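You operate a simulated robot arm through the tools that you are given. There is no shell and no other tool.

Carry out the task below with a simulated two-armed robot. There is one attempt and no reset: what you move stays moved.

## Task
Clamp the orange length in the vice and wipe its greasy patch clean.
Fine: damp the felt block on the sponge, put it back after, and free the vice again. What is to be rubbed or washed off counts as gone when no trace of it is left.

The check looks at the end state, three seconds after you hand in, the way a careful person would. Anything else that was tipped, shoved, dropped, spilled or broken makes it a failure.

## Robot
Two 6-joint arms with two-finger grippers on one trunk, on a base that moves. Base frame: it is fixed to the floor where the robot stands at the start and does not move with it; the origin is under the middle of the robot, x ahead of it, y to its left, z up; the surface under the hand at the start is at about z = 850. Lengths are in mm, angles in degrees, forces in N, time in s.
The left shoulder is at the start at [70, 176, 1190], the right one opposite. With the tool pointing down near the work surface each hand reaches from about 460 to 800 mm from the robot's upright axis, wherever it stands, measured 20 degrees to its own side. Places, roughly: bench vice lever [600, 0, 900]; sponge dish [900, 0, 900]. Payload 2.45 kg a hand.
The tool frame of a hand sits at the grasp point between the pads (the TCP): z along the fingers, y along the line on which they close. The tips reach 26 mm beyond it. The gripper opens to 96 mm; its body begins 69 mm behind the TCP.
Orientation is that of the tool frame in the base frame, as a unit quaternion [x, y, z, w]. With the fingers straight down and closing along the base's y, the tool's x points along the base's -x, its y along +y and its z along -z.

## Interface
- The arms move only by the tool play_rows. It takes "left_deltas", "right_deltas" or both (then of equal length, played together; a hand with none holds still); each is a list of rows, each an object (a shift or turn left out is 0, a gripper value left out holds the last) with "rotation": the turn, a rotation vector about the base's x, y, z in degrees, a list of three; "delta_pos": the shift along the base's x, y, z in cm, a list of three; "claw": the opening in per cent of the stroke, from 0 (shut) to 100 (fully open). In form: [{"rotation": [wx, wy, wz], "delta_pos": [dx, dy, dz], "claw": claw}, ...]. A call has 1 to 20 rows; each row is the pose to reach, as a shift and turn from the pose commanded when the call began. Rows are played at 5 a second. More than 50 mm and 8.6 degrees between two rows, or a gripper value outside its range, and nothing of the call is played. A pose out of reach is approached as far as the arm can. The call stops where the force on the tool passes 80 N (or 10 N more than at its start, if that is more) or the arm is blocked; 0.2 s more then pass. Each finger travels about 169.8 mm/s and halts on what it meets, pressing with about 34 N; the grip force reading is that of the motor and also rises with nothing between the fingers. The clock runs only during rows and for 0.2 s after the last one: add rows that repeat a pose to give the fingers time. It gives the time, the measured TCP pose, the force on the tool (base axes), the opening and the grip force at its end, in the units of the frame above (readings bear some noise), with the torque about the TCP (base axes, N m) and any sound that the robot's microphone picked up, and new pictures: "views" is both (left out), scene, wrist or none (wrist: the cameras of the hands that moved).
- Cameras (640 x 400 px; columns grow to the right, rows downward): "scene" is now at [135.6, -3.9, 1515.5]; the picture's right is [0.11, -0.99, 0.00], its down [-0.54, -0.06, -0.84] and it looks along [0.84, 0.09, -0.54] (base axes); focal length 279 px, centre (320, 200). "left" rides on the left gripper at [82, -3, -98] in its tool frame; the picture's right is [0.04, 1.00, 0.00], its down [-0.73, 0.03, -0.68] and it looks along [-0.68, 0.03, 0.73] (tool axes); focal length 256 px, centre (320, 200). "right" rides on the right gripper at [82, 3, -98] in its tool frame; the picture's right is [-0.04, 1.00, 0.00], its down [-0.73, -0.03, -0.68] and it looks along [-0.68, -0.03, 0.73] (tool axes); focal length 256 px, centre (320, 200). There is no depth. A picture from a camera that has moved, and an enlarged one, comes with that camera's place and axes in the base frame and with its lens. The place of the scene camera against the robot may be out by one fixed shift of up to 18 mm in any direction.
- slide_trunk(by): slides the trunk up (or, below 0, down) by that many mm; the arms and the scene camera ride with it, the base frame stays. It gives what a move gives, with no picture.
- drive_base(legs): drives the robot by 1 to 6 legs, each [ahead, left, turn to the left] in mm, mm and degrees, along the robot's own axes; the way and the turn of a leg run together, so that a leg with both is an arc; at most 1500 mm and 180 degrees a leg. The arms and the cameras ride along, it lands a little off, and it stops where it bumps. It gives what a move gives, and a new picture of the scene camera.
- turn_head(pan, tilt): turns the head with the scene camera to pan (to the left, within 86 degrees either way) and tilt (down, from -29 to 69), counted from straight ahead of the robot. It gives what a move gives, and a new picture of the scene camera.
- zoom(camera, box): a new picture of the part [left, top, right, bottom] of that camera's present view, enlarged. No time passes.
- close_job(): hands the job in; it is judged then, once.

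Nothing tells you exact positions but the pictures and the camera data. Unless the task says otherwise, let go and move clear before handing in.

The tools are called after "Call:" as name(argument=value, ...) on one line, values as JSON. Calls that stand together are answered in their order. play_rows: Moves the arms, as the interface text tells. Its arguments: {"type":"object","properties":{"left_deltas":{"type":"array"},"right_deltas":{"type":"array"},"views":{"type":"string","enum":["both","scene","wrist","none"]}},"required":[]} The other tools are called the same way: slide_trunk (by) moves the trunk up or down; drive_base (legs) drives the base; turn_head (pan, tilt) turns the head that bears the scene camera; zoom (camera, box) takes an enlarged picture of a part of a camera's view; close_job () hands the job in.

At the start:

```text
t: 0.0
left_ee_pos: [609.8, 208.5, 1306.3]
left_ee_rot: [0.0, 1.0, 0.0, 0.0]
left_wrist_force: [0.4, 1.1, 0.2]
left_moment: [0.01, 0.02, 0.02]
left_gripper_width: 96.3
left_gripper_force: 0.1
right_ee_pos: [560.6, -226.3, 1237.6]
right_ee_rot: [-0.001, 1.0, 0.0, 0.0]
right_wrist_force: [0.1, -0.1, 0.5]
right_moment: [0.02, -0.03, -0.04]
right_gripper_width: 96.0
right_gripper_force: 0.1
trunk travel left (down, up): [-675.0, 165.0]
robot x, y, heading: [1.0, -2.9, -0.1]
head pan, tilt (commanded): [6.4, 32.8]
```

scene: 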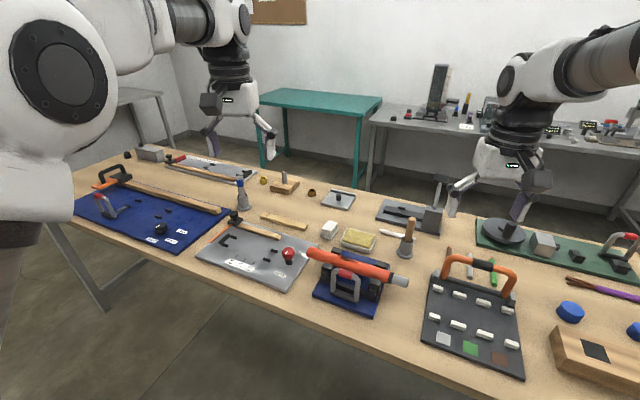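
right: 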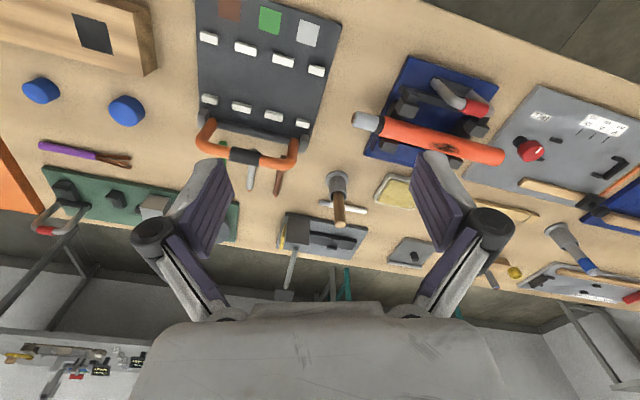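
left: 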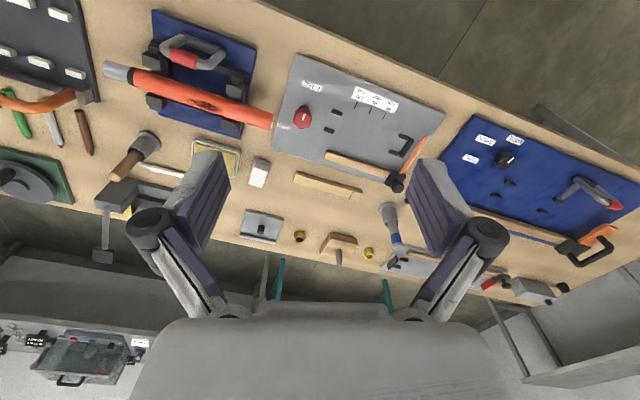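

I see a bench with a blue-based vice holding an orange length (with a dark patch on it), and behind it a yellow sponge dish and a small white block that is likely the felt. I'll zoom in for details before moving.

Call:
zoom(camera="scene", box=[280, 210, 440, 320])

Call:
zoom(camera="right", box=[330, 40, 530, 240])

Call:
zoom(camera="left", box=[90, 0, 310, 220])

```text
3.64 times, centred on (360, 265) of scene
camera zoom: at [135.6, -3.9, 1515.5], right [0.11, -0.99, 0.0], down [-0.54, -0.06, -0.84], along [0.84, 0.09, -0.54], focal length 1015 px, centre (174, -36)
```

zoom: 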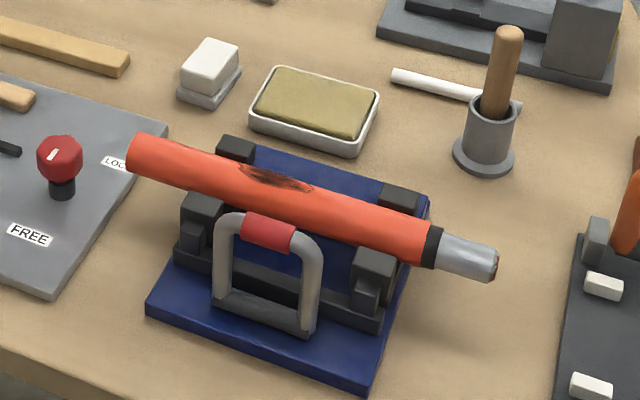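

```text
2.00 times, centred on (430, 140) of right
camera zoom: at [479.2, -224.5, 1336.5], right [0.04, 1.0, 0.0], down [0.73, -0.03, 0.68], along [0.68, -0.03, -0.73], focal length 512 px, centre (100, 320)
```

zoom: 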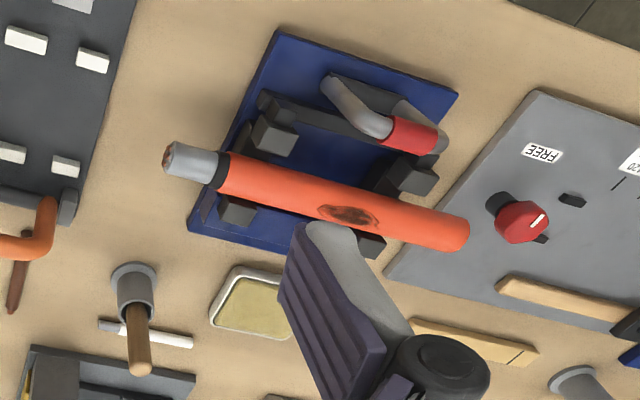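

```text
1.82 times, centred on (200, 110) of left
camera zoom: at [528.6, 205.2, 1404.6], right [-0.04, 1.0, 0.0], down [0.73, 0.03, 0.68], along [0.68, 0.03, -0.73], focal length 465 px, centre (538, 364)
```

zoom: 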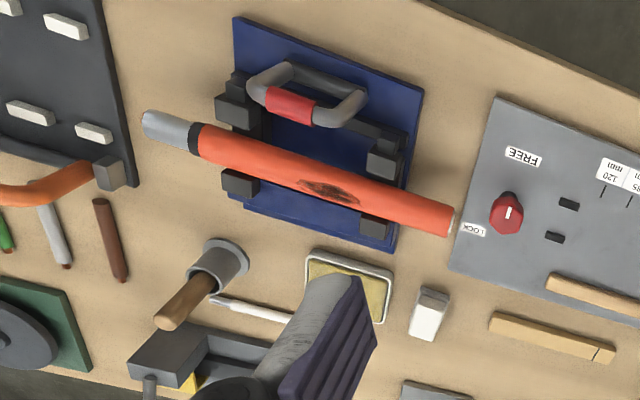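

The orange length seems to lie in an open vice with an upright bail lever (red grip near [646, 0, 966]). The felt is probably the white block at the far left, with the sponge near [900, -38]. I'll look closer at each before moving.

Call:
zoom(camera="scene", box=[310, 235, 410, 320])

Call:
zoom(camera="scene", box=[315, 215, 385, 260])

Call:
zoom(camera="left", box=[140, 10, 260, 140])

Call:
zoom(camera="left", box=[180, 130, 320, 220])

Call:
zoom(camera="scene", box=[190, 190, 330, 300])

```text
4.71 times, centred on (360, 278) of scene
camera zoom: at [135.6, -3.9, 1515.5], right [0.11, -0.99, 0.0], down [-0.54, -0.06, -0.84], along [0.84, 0.09, -0.54], focal length 1313 px, centre (132, -165)
```

zoom: 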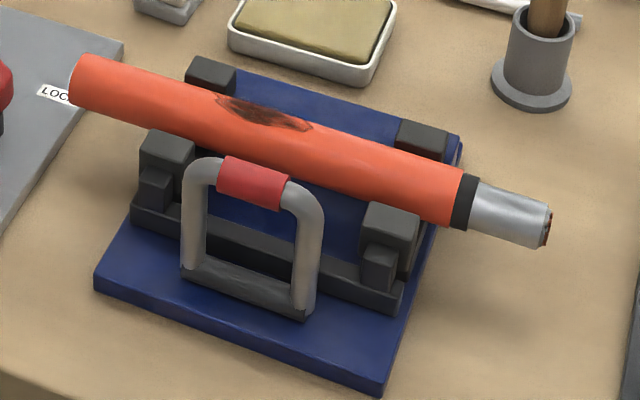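

```text
8.89 times, centred on (350, 238) of scene
camera zoom: at [135.6, -3.9, 1515.5], right [0.11, -0.99, 0.0], down [-0.54, -0.06, -0.84], along [0.84, 0.09, -0.54], focal length 2481 px, centre (53, -133)
```

zoom: 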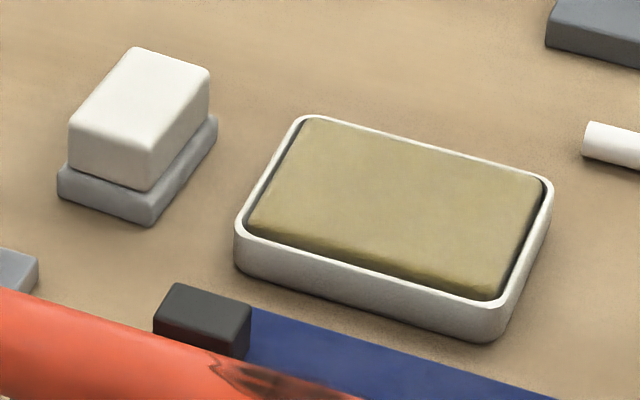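

```text
3.08 times, centred on (200, 75) of left
camera zoom: at [528.6, 205.2, 1404.6], right [-0.04, 1.0, 0.0], down [0.73, 0.03, 0.68], along [0.68, 0.03, -0.73], focal length 788 px, centre (689, 585)
```

zoom: 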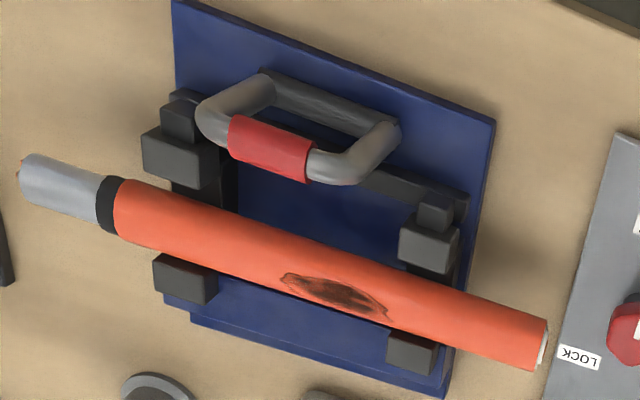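

```text
4.44 times, centred on (250, 175) of left
camera zoom: at [528.6, 205.2, 1404.6], right [-0.04, 1.0, 0.0], down [0.73, 0.03, 0.68], along [0.68, 0.03, -0.73], focal length 1138 px, centre (631, 311)
```

zoom: 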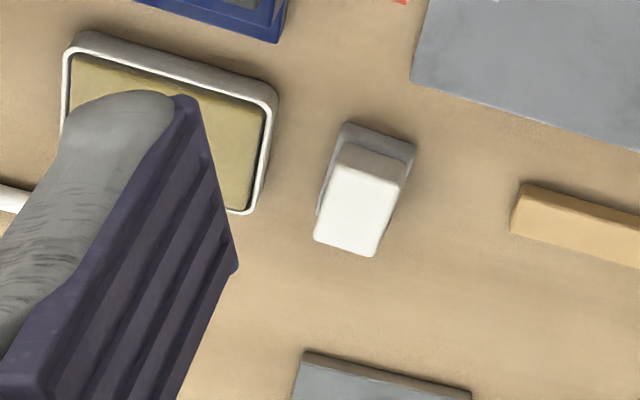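

```text
3.64 times, centred on (260, 245) of scene
camera zoom: at [135.6, -3.9, 1515.5], right [0.11, -0.99, 0.0], down [-0.54, -0.06, -0.84], along [0.84, 0.09, -0.54], focal length 1015 px, centre (538, 36)
```

zoom: 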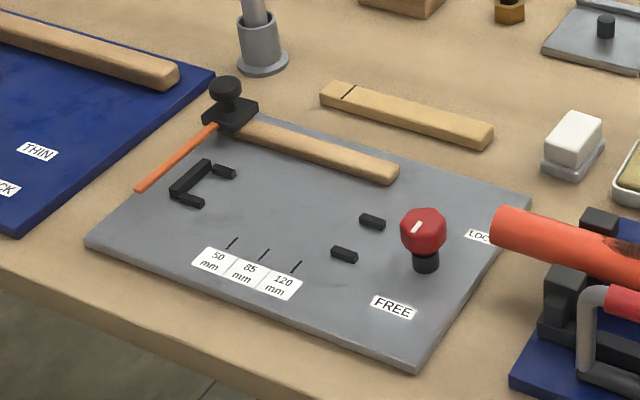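

The lever stands upright on the near side of the vice, with the moving jaws near the robot and the fixed jaws on the far side. The felt is the white block on a grey holder. I'll look closer at where the patch sits round the tube.

Call:
zoom(camera="left", box=[185, 80, 235, 120])

Call:
zoom(camera="right", box=[420, 120, 480, 170])

Call:
zoom(camera="scene", box=[325, 245, 385, 285])

```text
10.00 times, centred on (210, 100) of left
camera zoom: at [528.6, 205.2, 1404.6], right [-0.04, 1.0, 0.0], down [0.73, 0.03, 0.68], along [0.68, 0.03, -0.73], focal length 2560 px, centre (1420, 1200)
```

zoom: 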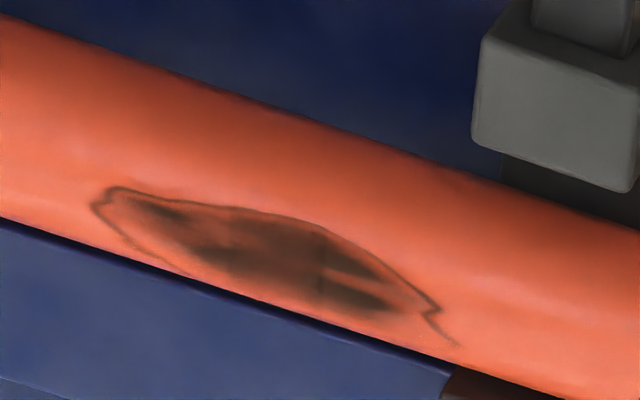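

```text
8.00 times, centred on (450, 145) of right
camera zoom: at [479.2, -224.5, 1336.5], right [0.04, 1.0, 0.0], down [0.73, -0.03, 0.68], along [0.68, -0.03, -0.73], focal length 2048 px, centre (-720, 640)
```

zoom: 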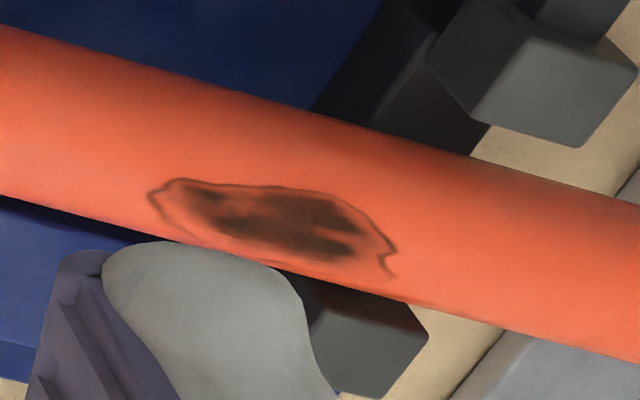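

```text
10.00 times, centred on (355, 265) of scene
camera zoom: at [135.6, -3.9, 1515.5], right [0.11, -0.99, 0.0], down [-0.54, -0.06, -0.84], along [0.84, 0.09, -0.54], focal length 2791 px, centre (-30, -450)
```

zoom: 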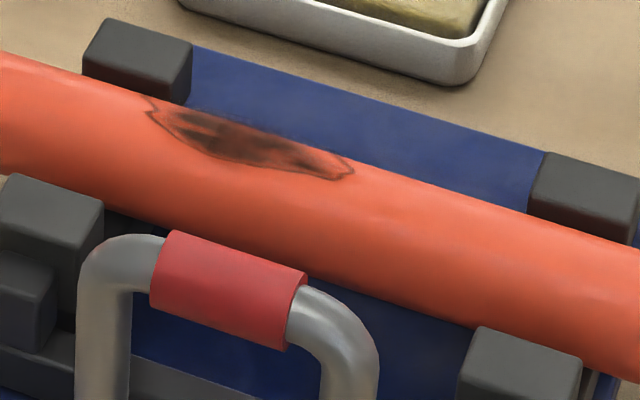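

The patch is centred on top of the tube and spans about ±30°, roughly 78 mm long around [738, -3]. I'll bring the right hand above the lever, fingers set to close across its bar, to look at it closely.

Call:
play_rows(right_deltas=[{"rotation": [0, 0, 6.125], "delta_pos": [0.7, 1.88, -1.0]}, {"rotation": [0, 0, 12.25], "delta_pos": [1.4, 3.76, -2.0]}, {"rotation": [0, 0, 18.375], "delta_pos": [2.1, 5.64, -3.0]}, {"rotation": [0, 0, 24.5], "delta_pos": [2.8, 7.5, -4.0]}, {"rotation": [0, 0, 30.6], "delta_pos": [3.5, 9.4, -5.0]}, {"rotation": [0, 0, 36.75], "delta_pos": [4.2, 11.3, -6.0]}, {"rotation": [0, 0, 42.9], "delta_pos": [4.9, 13.2, -7.0]}, {"rotation": [0, 0, 49], "delta_pos": [5.6, 15.1, -8.0]}, {"rotation": [0, 0, 55.1], "delta_pos": [6.3, 16.9, -9.0]}, {"rotation": [0, 0, 61.25], "delta_pos": [7.0, 18.8, -10.0]}, {"rotation": [0, 0, 67.4], "delta_pos": [7.7, 20.7, -11.0]}, {"rotation": [0, 0, 73.5], "delta_pos": [8.5, 22.6, -12.0]}, {"rotation": [0, 0, 73.5], "delta_pos": [8.5, 22.6, -12.0]}], views="both")

```text
t: 2.8
left_ee_pos: [610.1, 208.9, 1306.9]
left_ee_rot: [0.0, 1.0, 0.0, 0.001]
left_wrist_force: [-0.2, -0.3, -0.5]
left_moment: [0.02, -0.02, 0.03]
left_gripper_width: 95.9
left_gripper_force: 0.0
right_ee_pos: [661.1, -26.6, 1124.4]
right_ee_rot: [-0.587, 0.809, 0.009, 0.006]
right_wrist_force: [-0.4, 0.4, -0.2]
right_moment: [-0.02, 0.0, 0.0]
right_gripper_width: 96.2
right_gripper_force: 0.1
right hand out of reach, approached as far as the arm can: row 11, 12, 13
trunk travel left (down, up): [-675.0, 165.0]
robot x, y, heading: [-2.4, -4.0, -0.1]
head pan, tilt (commanded): [6.4, 32.8]
camera scene: at [134.8, -4.0, 1515.6], right [0.11, -0.99, 0.0], down [-0.54, -0.06, -0.84], along [0.84, 0.09, -0.54], focal length 279 px, centre (320, 200)
camera right: at [633.7, -105.4, 1221.3], right [-0.94, 0.35, 0.01], down [0.25, 0.67, 0.69], along [0.23, 0.65, -0.72], focal length 256 px, centre (320, 200)
```

scene: 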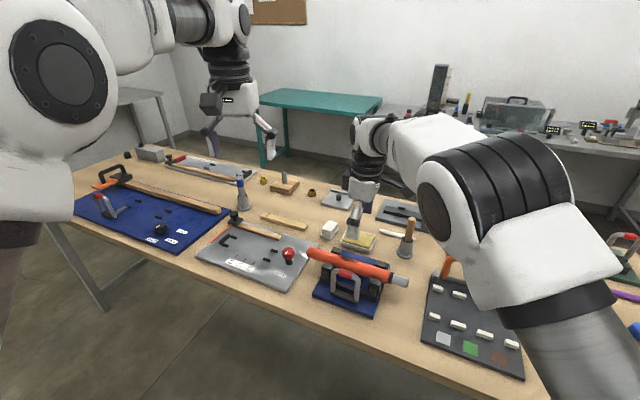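
right: 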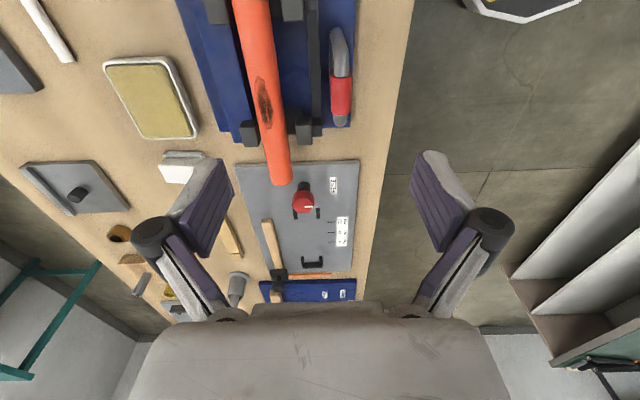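

The right hand hit its reach limit slightly short, but its camera now looks down on the vice. I'll zoom in on it.

Call:
zoom(camera="right", box=[180, 0, 380, 200])

Call:
zoom(camera="right", box=[90, 40, 250, 220])

```text
2.00 times, centred on (280, 100) of right
camera zoom: at [633.7, -105.4, 1221.3], right [-0.94, 0.35, 0.01], down [0.25, 0.67, 0.69], along [0.23, 0.65, -0.72], focal length 512 px, centre (400, 400)
```

zoom: 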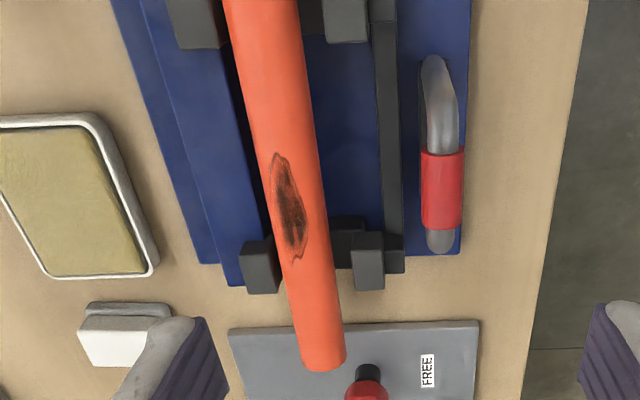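

```text
2.22 times, centred on (170, 130) of right
camera zoom: at [633.7, -105.4, 1221.3], right [-0.94, 0.35, 0.01], down [0.25, 0.67, 0.69], along [0.23, 0.65, -0.72], focal length 569 px, centre (653, 356)
```

zoom: 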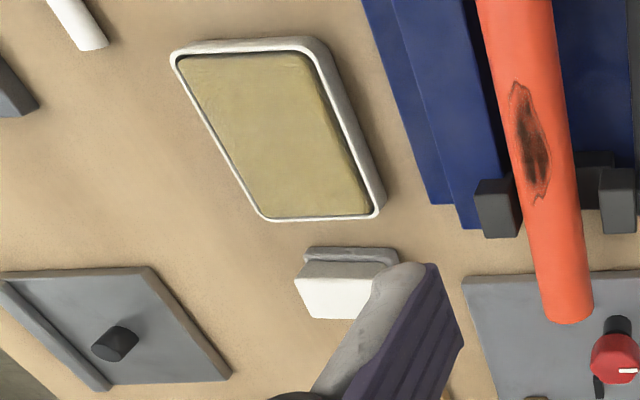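

I have a clear view of the vice from above: the near jaws stand off the tube and the far jaws sit against it. I'll zoom in on the jaws and lever to get heights.

Call:
zoom(camera="right", box=[230, 60, 350, 150])

Call:
zoom(camera="right", box=[220, 0, 360, 100])

Call:
zoom(camera="scene", box=[310, 240, 400, 310])

```text
4.44 times, centred on (290, 105) of right
camera zoom: at [633.7, -105.4, 1221.3], right [-0.94, 0.35, 0.01], down [0.25, 0.67, 0.69], along [0.23, 0.65, -0.72], focal length 1138 px, centre (453, 622)
```

zoom: 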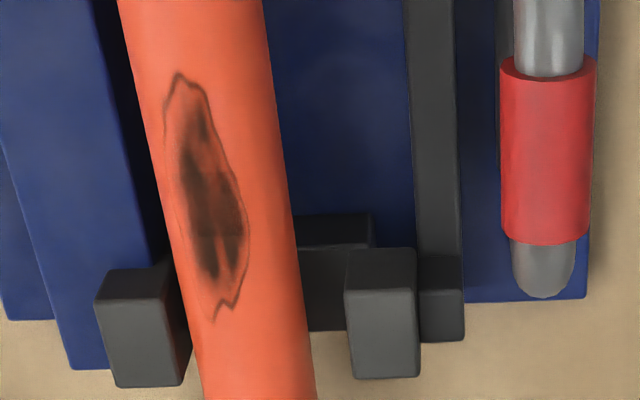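

```text
4.00 times, centred on (290, 50) of right
camera zoom: at [633.7, -105.4, 1221.3], right [-0.94, 0.35, 0.01], down [0.25, 0.67, 0.69], along [0.23, 0.65, -0.72], focal length 1024 px, centre (440, 800)
```

zoom: 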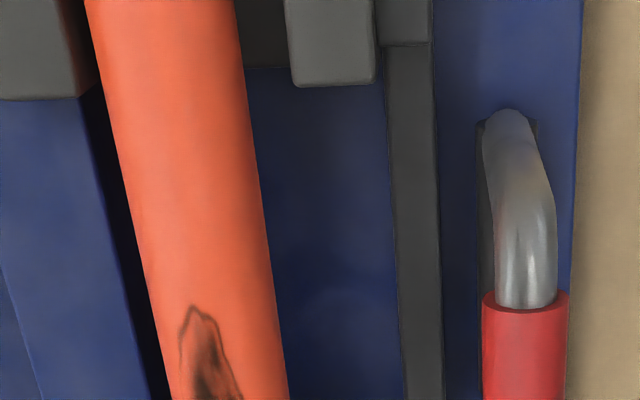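

```text
5.71 times, centred on (355, 275) of scene
camera zoom: at [134.8, -4.0, 1515.6], right [0.11, -0.99, 0.0], down [-0.54, -0.06, -0.84], along [0.84, 0.09, -0.54], focal length 1595 px, centre (120, -229)
```

zoom: 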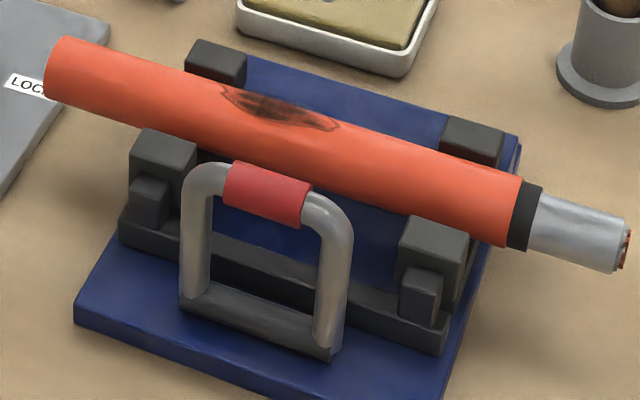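

The tube axis is at about z = 912 with its top at about 930, and the jaw tops are at about 925. The lever hinge is near [645, 0, 871], about 95 mm below the grip. I'll shift the robot 150 mm to the left so the lever sits comfortably on the right arm's side.

Call:
drive_base(legs=[[0, 150, 0]])

```text
t: 4.2
left_ee_pos: [612.0, 353.4, 1308.2]
left_ee_rot: [0.002, 1.0, 0.001, -0.001]
left_wrist_force: [0.1, 0.1, -0.1]
left_moment: [0.04, -0.01, 0.01]
left_gripper_width: 95.8
left_gripper_force: 0.0
right_ee_pos: [661.2, 120.4, 1121.4]
right_ee_rot: [-0.586, 0.81, 0.012, 0.004]
right_wrist_force: [0.5, 0.3, -0.8]
right_moment: [0.02, 0.0, -0.01]
right_gripper_width: 95.9
right_gripper_force: 0.0
trunk travel left (down, up): [-675.0, 165.0]
robot x, y, heading: [-4.7, 150.2, -0.5]
head pan, tilt (commanded): [6.4, 32.8]
camera scene: at [135.8, 142.7, 1515.5], right [0.11, -0.99, 0.0], down [-0.54, -0.06, -0.84], along [0.84, 0.09, -0.54], focal length 279 px, centre (320, 200)
```

scene: 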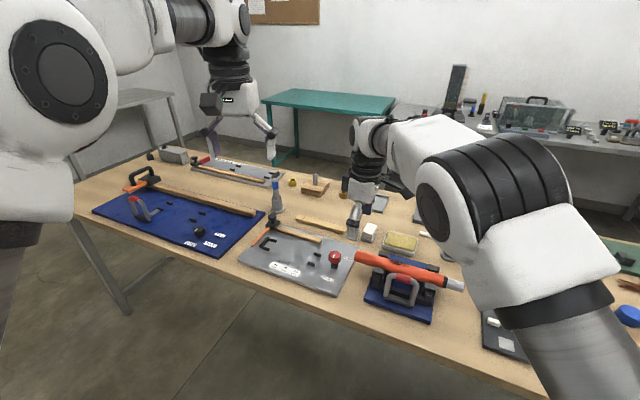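

The base moved as asked. I'll now bring the right hand back over the lever in small steps and check where it really lands.

Call:
play_rows(right_deltas=[{"delta_pos": [0, -3.0, 0]}, {"delta_pos": [0, -6.0, 0]}, {"delta_pos": [0, -9.0, 0]}, {"delta_pos": [0, -12.0, 0]}, {"delta_pos": [0, -12.0, 0]}], views="none")

```text
t: 5.4
left_ee_pos: [612.6, 355.7, 1306.4]
left_ee_rot: [0.002, 1.0, 0.0, 0.001]
left_wrist_force: [0.9, -0.3, -0.7]
left_moment: [-0.02, 0.0, 0.0]
left_gripper_width: 96.1
left_gripper_force: 0.0
right_ee_pos: [662.8, 1.7, 1123.3]
right_ee_rot: [-0.586, 0.81, 0.01, 0.004]
right_wrist_force: [0.7, -0.2, -0.5]
right_moment: [0.02, 0.0, -0.01]
right_gripper_width: 96.0
right_gripper_force: 0.0
trunk travel left (down, up): [-675.0, 165.0]
robot x, y, heading: [1.1, 150.4, -0.1]
head pan, tilt (commanded): [6.4, 32.8]
```

The hand follows commands exactly from where it is. I'll lower it to just above the red grip with the fingers half open.

Call:
play_rows(right_deltas=[{"delta_pos": [-0.5, -0.1, -3.0], "claw": 60}, {"delta_pos": [-1.0, -0.2, -6.0], "claw": 60}, {"delta_pos": [-1.4, -0.3, -9.0], "claw": 60}, {"delta_pos": [-1.63, -0.37, -10.8], "claw": 60}, {"delta_pos": [-1.63, -0.37, -10.8], "claw": 60}], views="both")

```text
t: 6.6
left_ee_pos: [611.9, 354.2, 1307.3]
left_ee_rot: [0.002, 1.0, 0.001, 0.0]
left_wrist_force: [0.0, 1.3, 0.1]
left_moment: [-0.01, -0.05, 0.0]
left_gripper_width: 96.1
left_gripper_force: 0.1
right_ee_pos: [645.7, -1.5, 1015.1]
right_ee_rot: [-0.586, 0.81, 0.01, 0.005]
right_wrist_force: [0.0, -0.1, 0.2]
right_moment: [-0.04, -0.02, 0.04]
right_gripper_width: 57.6
right_gripper_force: 0.0
trunk travel left (down, up): [-675.0, 165.0]
robot x, y, heading: [-1.1, 148.3, -0.5]
head pan, tilt (commanded): [6.4, 32.8]
camera scene: at [135.5, 145.1, 1515.5], right [0.11, -0.99, 0.0], down [-0.54, -0.06, -0.84], along [0.84, 0.09, -0.54], focal length 279 px, centre (320, 200)
camera right: at [618.5, -80.9, 1110.9], right [-0.94, 0.35, 0.01], down [0.26, 0.67, 0.69], along [0.23, 0.65, -0.72], focal length 256 px, centre (320, 200)
```

scene: 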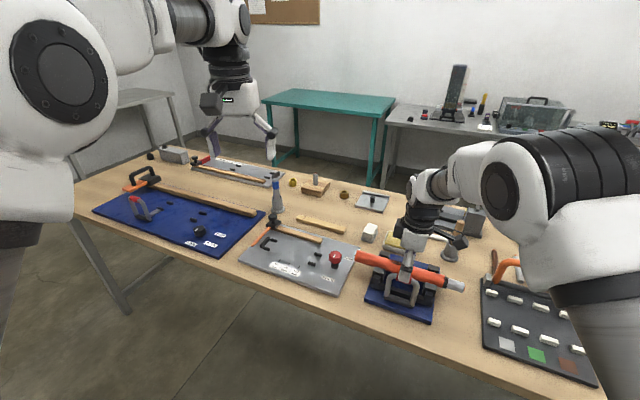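
right: 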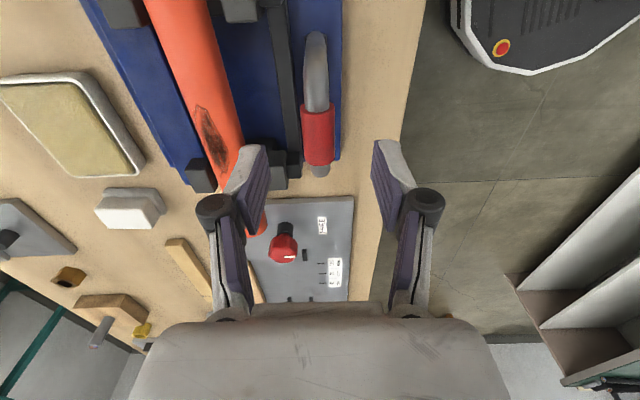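

The red grip lies right under the tool axis between the fingers. I'll descend to it and close.

Call:
play_rows(right_deltas=[{"delta_pos": [0, 0, -2.0], "claw": 60}, {"delta_pos": [0, 0, -3.9], "claw": 60}, {"delta_pos": [0, 0, -3.9], "claw": 30}, {"delta_pos": [0, 0, -3.9], "claw": 10}, {"delta_pos": [0, 0, -3.9], "claw": 10}, {"delta_pos": [0, 0, -3.9], "claw": 10}], views="both")

```text
t: 8.0
left_ee_pos: [611.1, 354.2, 1307.4]
left_ee_rot: [0.002, 1.0, 0.0, 0.0]
left_wrist_force: [-0.6, -0.4, 0.1]
left_moment: [0.02, 0.01, 0.0]
left_gripper_width: 95.9
left_gripper_force: 0.0
right_ee_pos: [646.2, -2.1, 976.3]
right_ee_rot: [-0.586, 0.81, 0.01, 0.002]
right_wrist_force: [0.4, 0.3, 0.1]
right_moment: [-0.03, -0.07, 0.14]
right_gripper_width: 19.9
right_gripper_force: 45.2
trunk travel left (down, up): [-675.0, 165.0]
robot x, y, heading: [-0.3, 152.5, -0.1]
head pan, tilt (commanded): [6.4, 32.8]
camera scene: at [136.0, 144.7, 1515.5], right [0.11, -0.99, 0.0], down [-0.54, -0.06, -0.84], along [0.84, 0.09, -0.54], focal length 279 px, centre (320, 200)
camera right: at [617.8, -82.1, 1072.4], right [-0.94, 0.35, 0.01], down [0.26, 0.67, 0.69], along [0.23, 0.65, -0.72], focal length 256 px, centre (320, 200)
```

scene: 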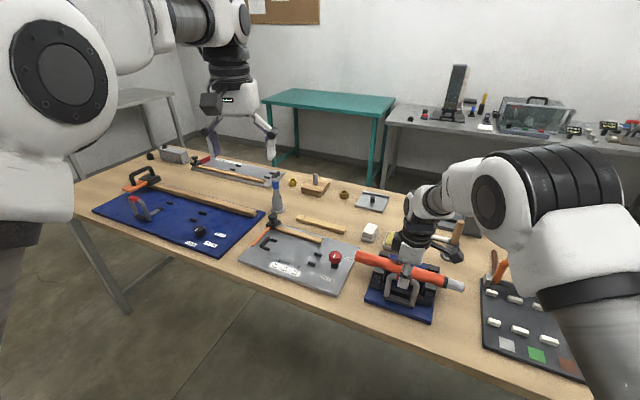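
right: 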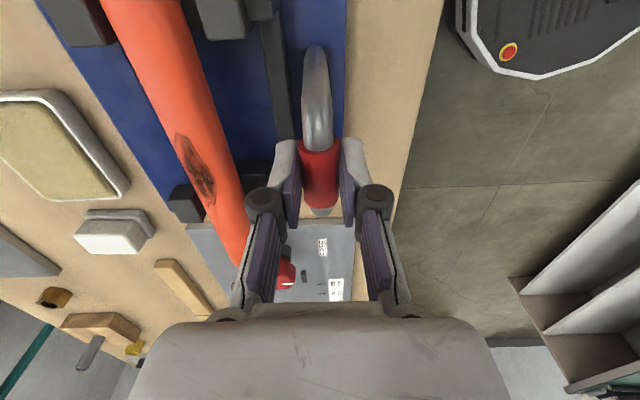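

The grip is held (20 mm across). I'll test a small 10 mm pull toward the robot and watch the force.

Call:
play_rows(right_deltas=[{"delta_pos": [-0.48, 0.14, 0]}, {"delta_pos": [-0.96, 0.28, -0.05]}, {"delta_pos": [-0.96, 0.28, -0.05]}], views="wrist")

```text
t: 8.8
left_ee_pos: [611.2, 354.6, 1307.7]
left_ee_rot: [0.002, 1.0, 0.0, -0.001]
left_wrist_force: [0.7, -0.5, 0.0]
left_moment: [-0.02, 0.0, 0.02]
left_gripper_width: 96.0
left_gripper_force: 0.1
right_ee_pos: [637.7, 0.2, 974.9]
right_ee_rot: [-0.587, 0.81, 0.011, 0.003]
right_wrist_force: [4.4, -0.9, 0.5]
right_moment: [-0.3, -0.35, 0.12]
right_gripper_width: 19.6
right_gripper_force: 44.9
trunk travel left (down, up): [-675.0, 165.0]
robot x, y, heading: [4.3, 147.9, -0.3]
head pan, tilt (commanded): [6.4, 32.8]
camera right: at [608.7, -79.1, 1071.3], right [-0.94, 0.35, 0.01], down [0.26, 0.67, 0.69], along [0.23, 0.65, -0.72], focal length 256 px, centre (320, 200)
```

right: 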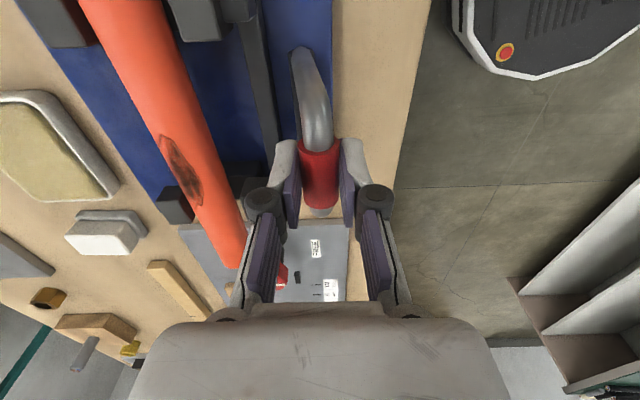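

The lever yields toward the robot with only about 4 N. I'll carry on along the arc to about 45° and check the force and the jaws.

Call:
play_rows(right_deltas=[{"delta_pos": [-0.7, 0.21, -0.11]}, {"delta_pos": [-1.4, 0.41, -0.27]}, {"delta_pos": [-2.16, 0.64, -0.52]}, {"delta_pos": [-2.89, 0.85, -0.84]}, {"delta_pos": [-3.6, 1.07, -1.22]}, {"delta_pos": [-4.27, 1.26, -1.67]}, {"delta_pos": [-4.9, 1.45, -2.17]}, {"delta_pos": [-5.49, 1.62, -2.73]}, {"delta_pos": [-5.49, 1.62, -2.73]}], views="both")

```text
t: 10.8
left_ee_pos: [613.8, 356.7, 1305.5]
left_ee_rot: [0.002, 1.0, 0.0, -0.001]
left_wrist_force: [-0.3, -0.2, 0.7]
left_moment: [-0.04, 0.02, 0.03]
left_gripper_width: 96.0
left_gripper_force: 0.0
right_ee_pos: [582.6, 17.3, 945.9]
right_ee_rot: [-0.587, 0.81, 0.01, 0.004]
right_wrist_force: [11.0, 5.4, -1.2]
right_moment: [0.35, -0.67, 0.07]
right_gripper_width: 20.1
right_gripper_force: 44.9
trunk travel left (down, up): [-675.0, 165.0]
robot x, y, heading: [1.5, 147.2, -0.6]
head pan, tilt (commanded): [6.4, 32.8]
camera scene: at [138.3, 145.9, 1515.2], right [0.11, -0.99, 0.0], down [-0.54, -0.06, -0.84], along [0.84, 0.09, -0.54], focal length 279 px, centre (320, 200)
camera right: at [554.8, -62.1, 1042.8], right [-0.94, 0.35, 0.01], down [0.26, 0.67, 0.69], along [0.23, 0.65, -0.72], focal length 256 px, centre (320, 200)
```

scene: 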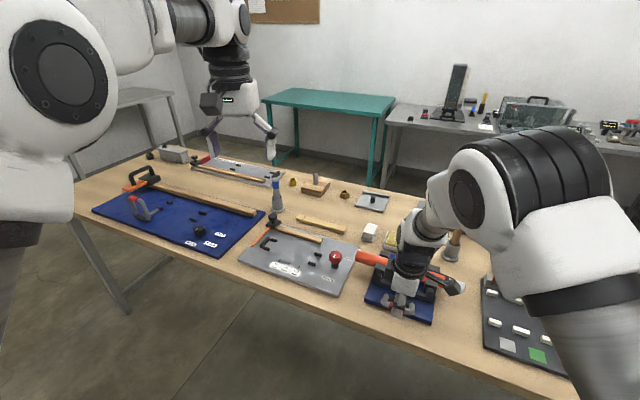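
right: 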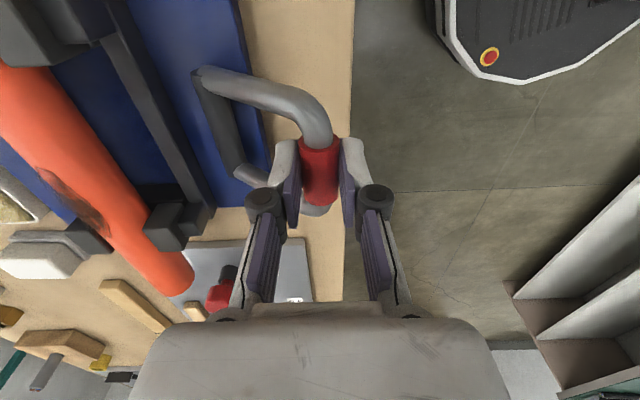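

The lever has swung to about 45° with about 12 N on the hand. I'll check whether the jaws are closing.

Call:
zoom(camera="right", box=[0, 0, 260, 260])

```text
1.54 times, centred on (130, 130) of right
camera zoom: at [554.8, -62.1, 1042.8], right [-0.94, 0.35, 0.01], down [0.26, 0.67, 0.69], along [0.23, 0.65, -0.72], focal length 394 px, centre (612, 308)
```

zoom: 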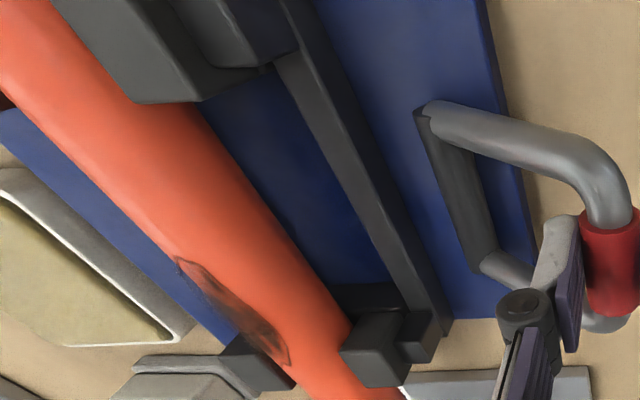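

The near jaws are moving in toward the tube, so this is the clamping direction. I'll continue the arc to about 70°.

Call:
play_rows(right_deltas=[{"delta_pos": [-0.54, 0.14, -0.61]}, {"delta_pos": [-1.02, 0.27, -1.27]}, {"delta_pos": [-1.45, 0.38, -1.97]}, {"delta_pos": [-1.81, 0.48, -2.71]}, {"delta_pos": [-2.12, 0.56, -3.47]}, {"delta_pos": [-2.12, 0.56, -3.47]}], views="wrist")

```text
t: 12.2
left_ee_pos: [616.8, 352.7, 1305.6]
left_ee_rot: [0.002, 1.0, 0.001, -0.001]
left_wrist_force: [0.2, 0.1, -0.3]
left_moment: [0.04, 0.0, 0.0]
left_gripper_width: 96.0
left_gripper_force: 0.1
right_ee_pos: [569.0, 20.2, 913.9]
right_ee_rot: [-0.587, 0.81, 0.006, 0.012]
right_wrist_force: [54.7, -19.9, 37.2]
right_moment: [-0.84, -0.56, 0.07]
right_gripper_width: 19.8
right_gripper_force: 44.9
trunk travel left (down, up): [-675.0, 165.0]
robot x, y, heading: [0.9, 149.8, -0.4]
head pan, tilt (commanded): [6.4, 32.8]
camera right: at [539.6, -59.4, 1009.5], right [-0.94, 0.35, 0.0], down [0.25, 0.67, 0.7], along [0.25, 0.65, -0.72], focal length 256 px, centre (320, 200)
```

right: 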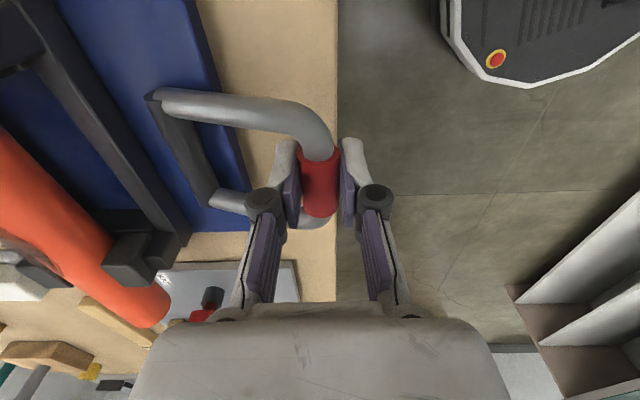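

The lever now pushes back with about 70 N near 70°. I'll look at whether the jaws touch the tube.

Call:
zoom(camera="right", box=[0, 100, 240, 340])

Call:
zoom(camera="scene", box=[340, 230, 480, 330])

```text
1.67 times, centred on (120, 220) of right
camera zoom: at [539.6, -59.4, 1009.5], right [-0.94, 0.35, 0.0], down [0.25, 0.67, 0.7], along [0.25, 0.65, -0.72], focal length 427 px, centre (653, 167)
```

zoom: 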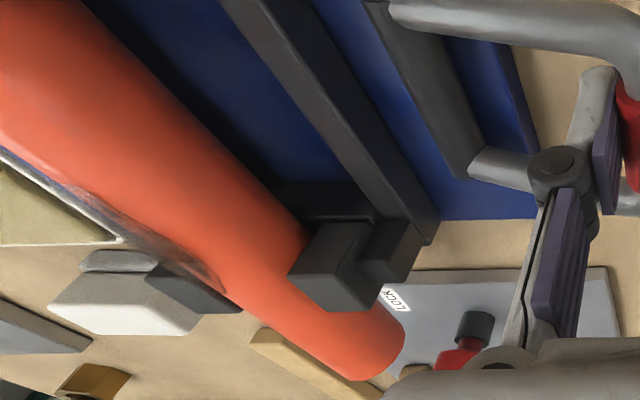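

```text
4.00 times, centred on (410, 280) of scene
camera zoom: at [141.8, 141.5, 1515.0], right [0.11, -0.99, 0.0], down [-0.54, -0.06, -0.84], along [0.83, 0.09, -0.54], focal length 1116 px, centre (-40, -120)
```

zoom: 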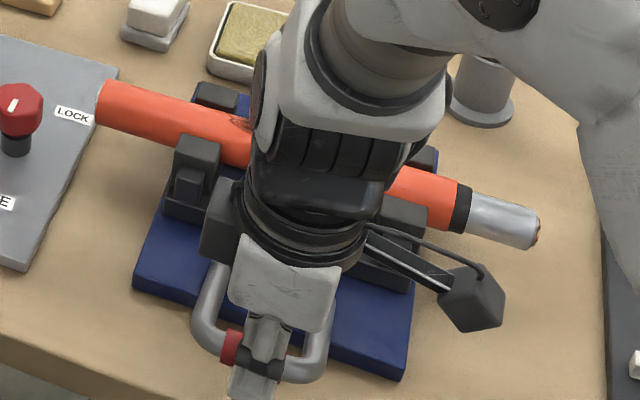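

It isn't clear yet whether this is the stop, and part of the force is radial because the lever is a bit shorter than I assumed. I'll correct the arc and press gently downward.

Call:
play_rows(right_deltas=[{"delta_pos": [0.3, -0.09, 0]}, {"delta_pos": [0.5, -0.15, -0.3]}, {"delta_pos": [0.5, -0.15, -0.6]}, {"delta_pos": [0.5, -0.15, -0.6]}], views="none")

```text
t: 13.2
left_ee_pos: [613.6, 354.7, 1307.6]
left_ee_rot: [0.002, 1.0, 0.002, 0.0]
left_wrist_force: [0.4, -0.6, 0.7]
left_moment: [-0.03, -0.02, 0.0]
left_gripper_width: 96.2
left_gripper_force: 0.0
right_ee_pos: [568.5, 20.8, 908.2]
right_ee_rot: [-0.587, 0.81, 0.007, 0.009]
right_wrist_force: [36.4, -12.3, 39.7]
right_moment: [0.02, -0.38, 0.07]
right_gripper_width: 19.4
right_gripper_force: 44.6
trunk travel left (down, up): [-675.0, 165.0]
robot x, y, heading: [-0.1, 151.6, -0.3]
head pan, tilt (commanded): [6.4, 32.8]
```

Call:
zoom(camera="right", box=[120, 60, 440, 260])

Call:
turn_head(pan=-12, tilt=45)

```text
2.00 times, centred on (280, 160) of right
camera zoom: at [540.4, -59.1, 1004.9], right [-0.94, 0.35, 0.0], down [0.25, 0.67, 0.7], along [0.24, 0.65, -0.72], focal length 512 px, centre (400, 280)
```

zoom: 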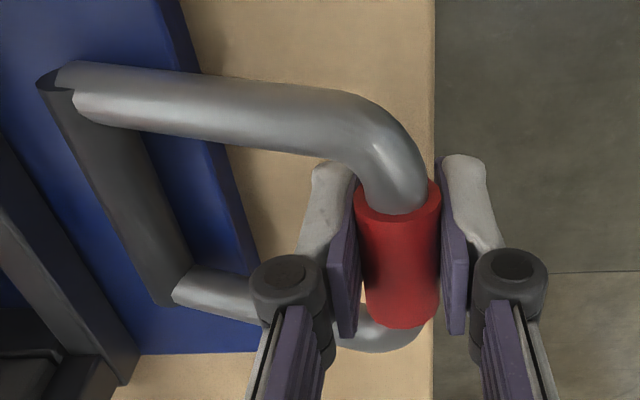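

```text
t: 14.0
left_ee_pos: [613.7, 355.4, 1306.5]
left_ee_rot: [0.002, 1.0, 0.001, 0.0]
left_wrist_force: [0.0, 0.0, -1.1]
left_moment: [-0.01, -0.01, -0.01]
left_gripper_width: 95.9
left_gripper_force: 0.1
right_ee_pos: [568.9, 20.5, 909.1]
right_ee_rot: [-0.586, 0.81, 0.007, 0.01]
right_wrist_force: [36.8, -10.4, 39.3]
right_moment: [0.04, -0.35, 0.03]
right_gripper_width: 19.2
right_gripper_force: 45.1
trunk travel left (down, up): [-675.0, 165.0]
robot x, y, heading: [1.2, 150.2, -0.0]
head pan, tilt (commanded): [-12.0, 45.0]
camera scene: at [128.3, 117.2, 1497.2], right [-0.21, -0.98, 0.0], down [-0.69, 0.15, -0.71], along [0.69, -0.15, -0.71], focal length 279 px, centre (320, 200)
```

scene: 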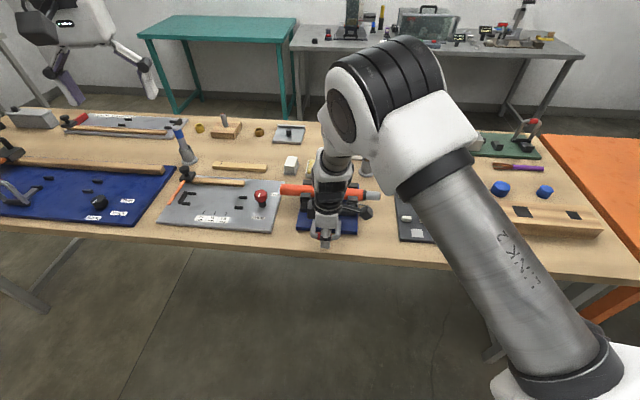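

The lever is at roughly 75° and the pads start to slip, so it's at or near its stop. I'll release it, rise clear, and look at the lever and jaws.

Call:
play_rows(right_deltas=[{"delta_pos": [0, 0, 0.5], "claw": 10}, {"delta_pos": [0, 0, 0.5], "claw": 45}, {"delta_pos": [0, 0, 0.5], "claw": 45}, {"delta_pos": [0, 0, 4.0], "claw": 45}, {"delta_pos": [0, 0, 8.0], "claw": 45}, {"delta_pos": [0, 0, 8.0], "claw": 45}], views="both")

```text
t: 15.4
left_ee_pos: [612.8, 355.1, 1305.7]
left_ee_rot: [0.001, 1.0, 0.0, -0.002]
left_wrist_force: [0.8, 0.8, 0.1]
left_moment: [-0.05, 0.07, -0.02]
left_gripper_width: 96.0
left_gripper_force: 0.0
right_ee_pos: [565.4, 20.2, 985.1]
right_ee_rot: [-0.587, 0.81, 0.011, 0.004]
right_wrist_force: [1.2, 0.4, -0.1]
right_moment: [0.03, 0.0, 0.0]
right_gripper_width: 43.0
right_gripper_force: 0.0
trunk travel left (down, up): [-675.0, 165.0]
robot x, y, heading: [-0.9, 147.5, -0.2]
head pan, tilt (commanded): [-12.0, 45.0]
camera scene: at [128.5, 117.7, 1497.0], right [-0.21, -0.98, 0.0], down [-0.69, 0.15, -0.71], along [0.69, -0.15, -0.71], focal length 279 px, centre (320, 200)
camera right: at [538.1, -59.4, 1081.6], right [-0.94, 0.35, 0.01], down [0.26, 0.67, 0.69], along [0.23, 0.65, -0.72], focal length 256 px, centre (320, 200)
```

scene: 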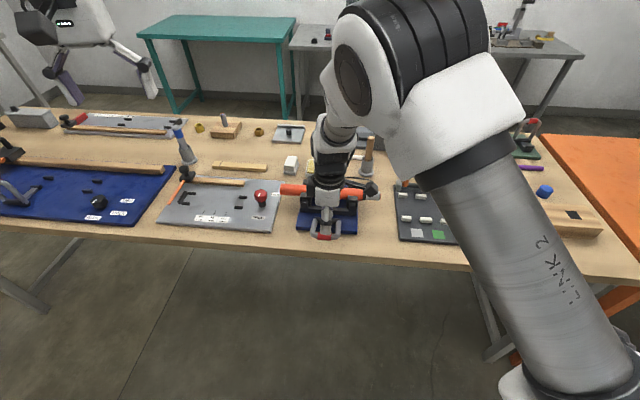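
right: 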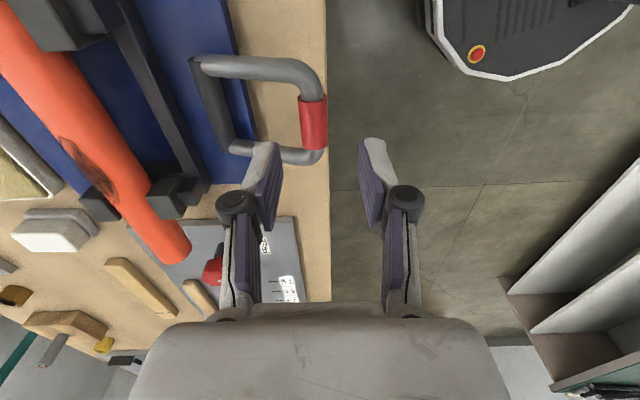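

The lever stays where I left it. I'll check the jaws and the lever's angle.

Call:
zoom(camera="right", box=[0, 0, 340, 270])

Call:
zoom(camera="scene", box=[275, 160, 395, 250])

```text
1.48 times, centred on (170, 135) of right
camera zoom: at [538.1, -59.4, 1081.6], right [-0.94, 0.35, 0.01], down [0.26, 0.67, 0.69], along [0.23, 0.65, -0.72], focal length 379 px, centre (542, 296)
```

zoom: 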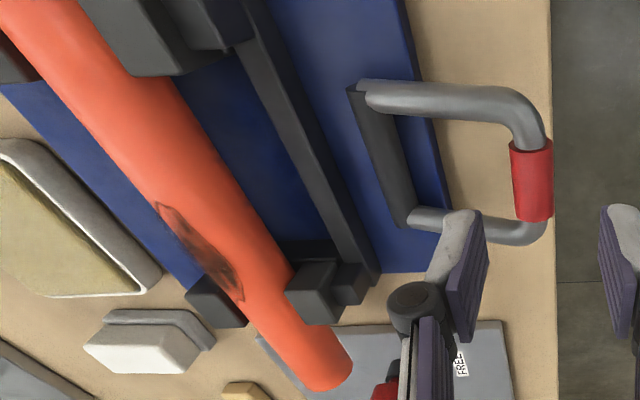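

```text
4.44 times, centred on (335, 205) of scene
camera zoom: at [128.5, 117.7, 1497.0], right [-0.21, -0.98, 0.0], down [-0.69, 0.15, -0.71], along [0.69, -0.15, -0.71], focal length 1240 px, centre (253, 178)
```

zoom: 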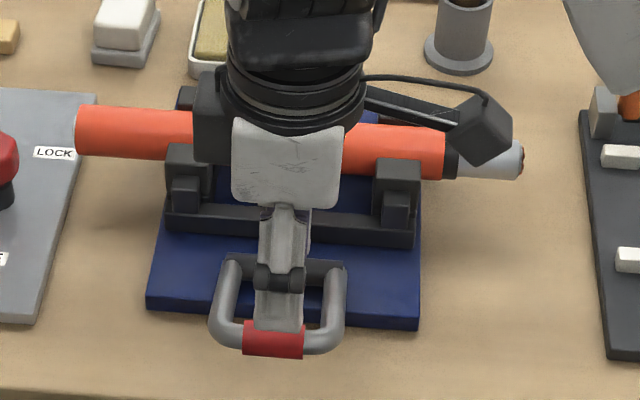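

The near jaws now seem to touch the tube. I'll close the fingers and press down on the bar from above to make sure the lever is fully home.

Call:
play_rows(right_deltas=[{"delta_pos": [0.4, -0.1, 0], "claw": 0}, {"delta_pos": [0.4, -0.1, 0], "claw": 0}, {"delta_pos": [0.4, -0.1, -2.0], "claw": 0}, {"delta_pos": [0.4, -0.1, -3.6], "claw": 0}, {"delta_pos": [0.4, -0.1, -4.2], "claw": 0}, {"delta_pos": [0.4, -0.1, -4.6], "claw": 0}, {"delta_pos": [0.4, -0.1, -5.0], "claw": 0}, {"delta_pos": [0.4, -0.1, -5.0], "claw": 0}], views="wrist")

```text
t: 17.2
left_ee_pos: [608.8, 353.7, 1309.4]
left_ee_rot: [0.001, 1.0, 0.0, 0.002]
left_wrist_force: [-0.6, -0.8, 1.2]
left_moment: [-0.03, 0.06, -0.01]
left_gripper_width: 96.1
left_gripper_force: 0.1
right_ee_pos: [567.7, 20.2, 940.5]
right_ee_rot: [-0.587, 0.81, 0.007, 0.008]
right_wrist_force: [6.0, -7.7, 40.0]
right_moment: [-0.63, 0.0, 0.11]
right_gripper_width: 6.1
right_gripper_force: 28.5
trunk travel left (down, up): [-675.0, 165.0]
robot x, y, heading: [1.5, 150.9, -0.3]
head pan, tilt (commanded): [-12.0, 45.0]
camera right: at [539.3, -60.2, 1036.7], right [-0.94, 0.35, 0.0], down [0.25, 0.67, 0.69], along [0.24, 0.65, -0.72], focal length 256 px, centre (320, 200)
```

right: 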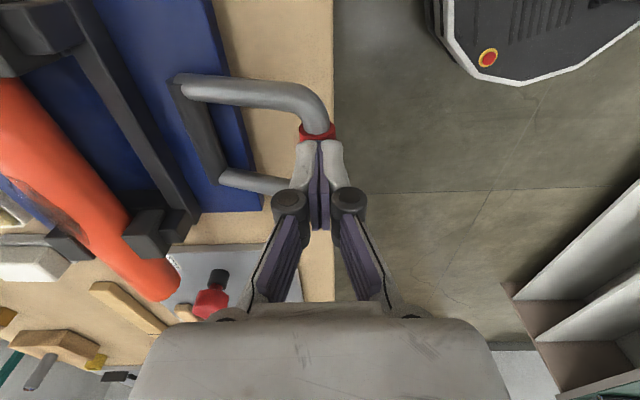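

The bar holds firm under 40 N with its centre at z about 905. I'll press a little harder to see if there's any more travel.

Call:
play_rows(right_deltas=[{"delta_pos": [0, 0, -0.3], "claw": 0}, {"delta_pos": [0, 0, -0.5], "claw": 0}, {"delta_pos": [0, 0, -0.5], "claw": 0}], views="none")

```text
t: 18.0
left_ee_pos: [604.4, 354.6, 1312.8]
left_ee_rot: [0.001, 1.0, 0.0, 0.004]
left_wrist_force: [0.3, -0.1, 0.3]
left_moment: [-0.01, -0.01, 0.02]
left_gripper_width: 96.0
left_gripper_force: 0.2
right_ee_pos: [567.3, 19.4, 939.8]
right_ee_rot: [-0.586, 0.81, 0.005, 0.011]
right_wrist_force: [11.2, -14.9, 75.9]
right_moment: [-1.23, -0.1, 0.17]
right_gripper_width: 6.0
right_gripper_force: 28.2
trunk travel left (down, up): [-675.0, 165.0]
robot x, y, heading: [3.3, 152.3, -0.0]
head pan, tilt (commanded): [-12.0, 45.0]
```

At 76 N it barely moves, so the lever is at its stop. I'll lift the hand away and check the clamped state.

Call:
play_rows(right_deltas=[{"delta_pos": [0, 0, 2.0], "claw": 0}, {"delta_pos": [0, 0, 6.0], "claw": 0}, {"delta_pos": [0, 0, 10.0], "claw": 30}, {"delta_pos": [0, -3.0, 14.0], "claw": 50}, {"delta_pos": [0, -6.0, 16.0], "claw": 50}, {"delta_pos": [0, -6.0, 16.0], "claw": 50}], views="both")

```text
t: 19.4
left_ee_pos: [612.5, 354.5, 1307.0]
left_ee_rot: [0.002, 1.0, 0.0, 0.001]
left_wrist_force: [-0.1, -0.1, -0.2]
left_moment: [-0.04, 0.01, 0.02]
left_gripper_width: 96.1
left_gripper_force: 0.0
right_ee_pos: [567.3, -38.6, 1092.0]
right_ee_rot: [-0.587, 0.81, 0.01, 0.002]
right_wrist_force: [-0.7, 0.2, 0.1]
right_moment: [-0.03, 0.05, -0.07]
right_gripper_width: 48.1
right_gripper_force: 0.0
trunk travel left (down, up): [-675.0, 165.0]
robot x, y, heading: [-0.6, 146.8, -0.1]
head pan, tilt (commanded): [-12.0, 45.0]
camera scene: at [127.4, 119.5, 1497.1], right [-0.21, -0.98, 0.0], down [-0.69, 0.15, -0.71], along [0.69, -0.15, -0.71], focal length 279 px, centre (320, 200)
camera right: at [540.2, -118.6, 1188.6], right [-0.94, 0.35, 0.01], down [0.26, 0.67, 0.69], along [0.23, 0.65, -0.72], focal length 256 px, centre (320, 200)
```

scene: 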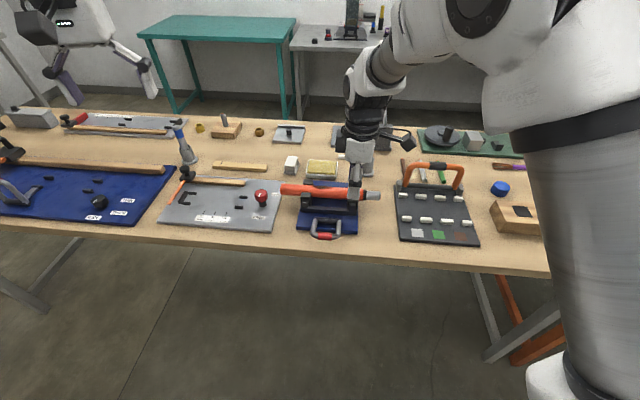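
right: 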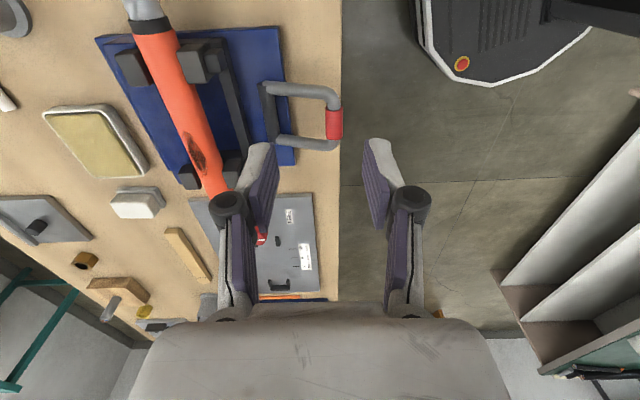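

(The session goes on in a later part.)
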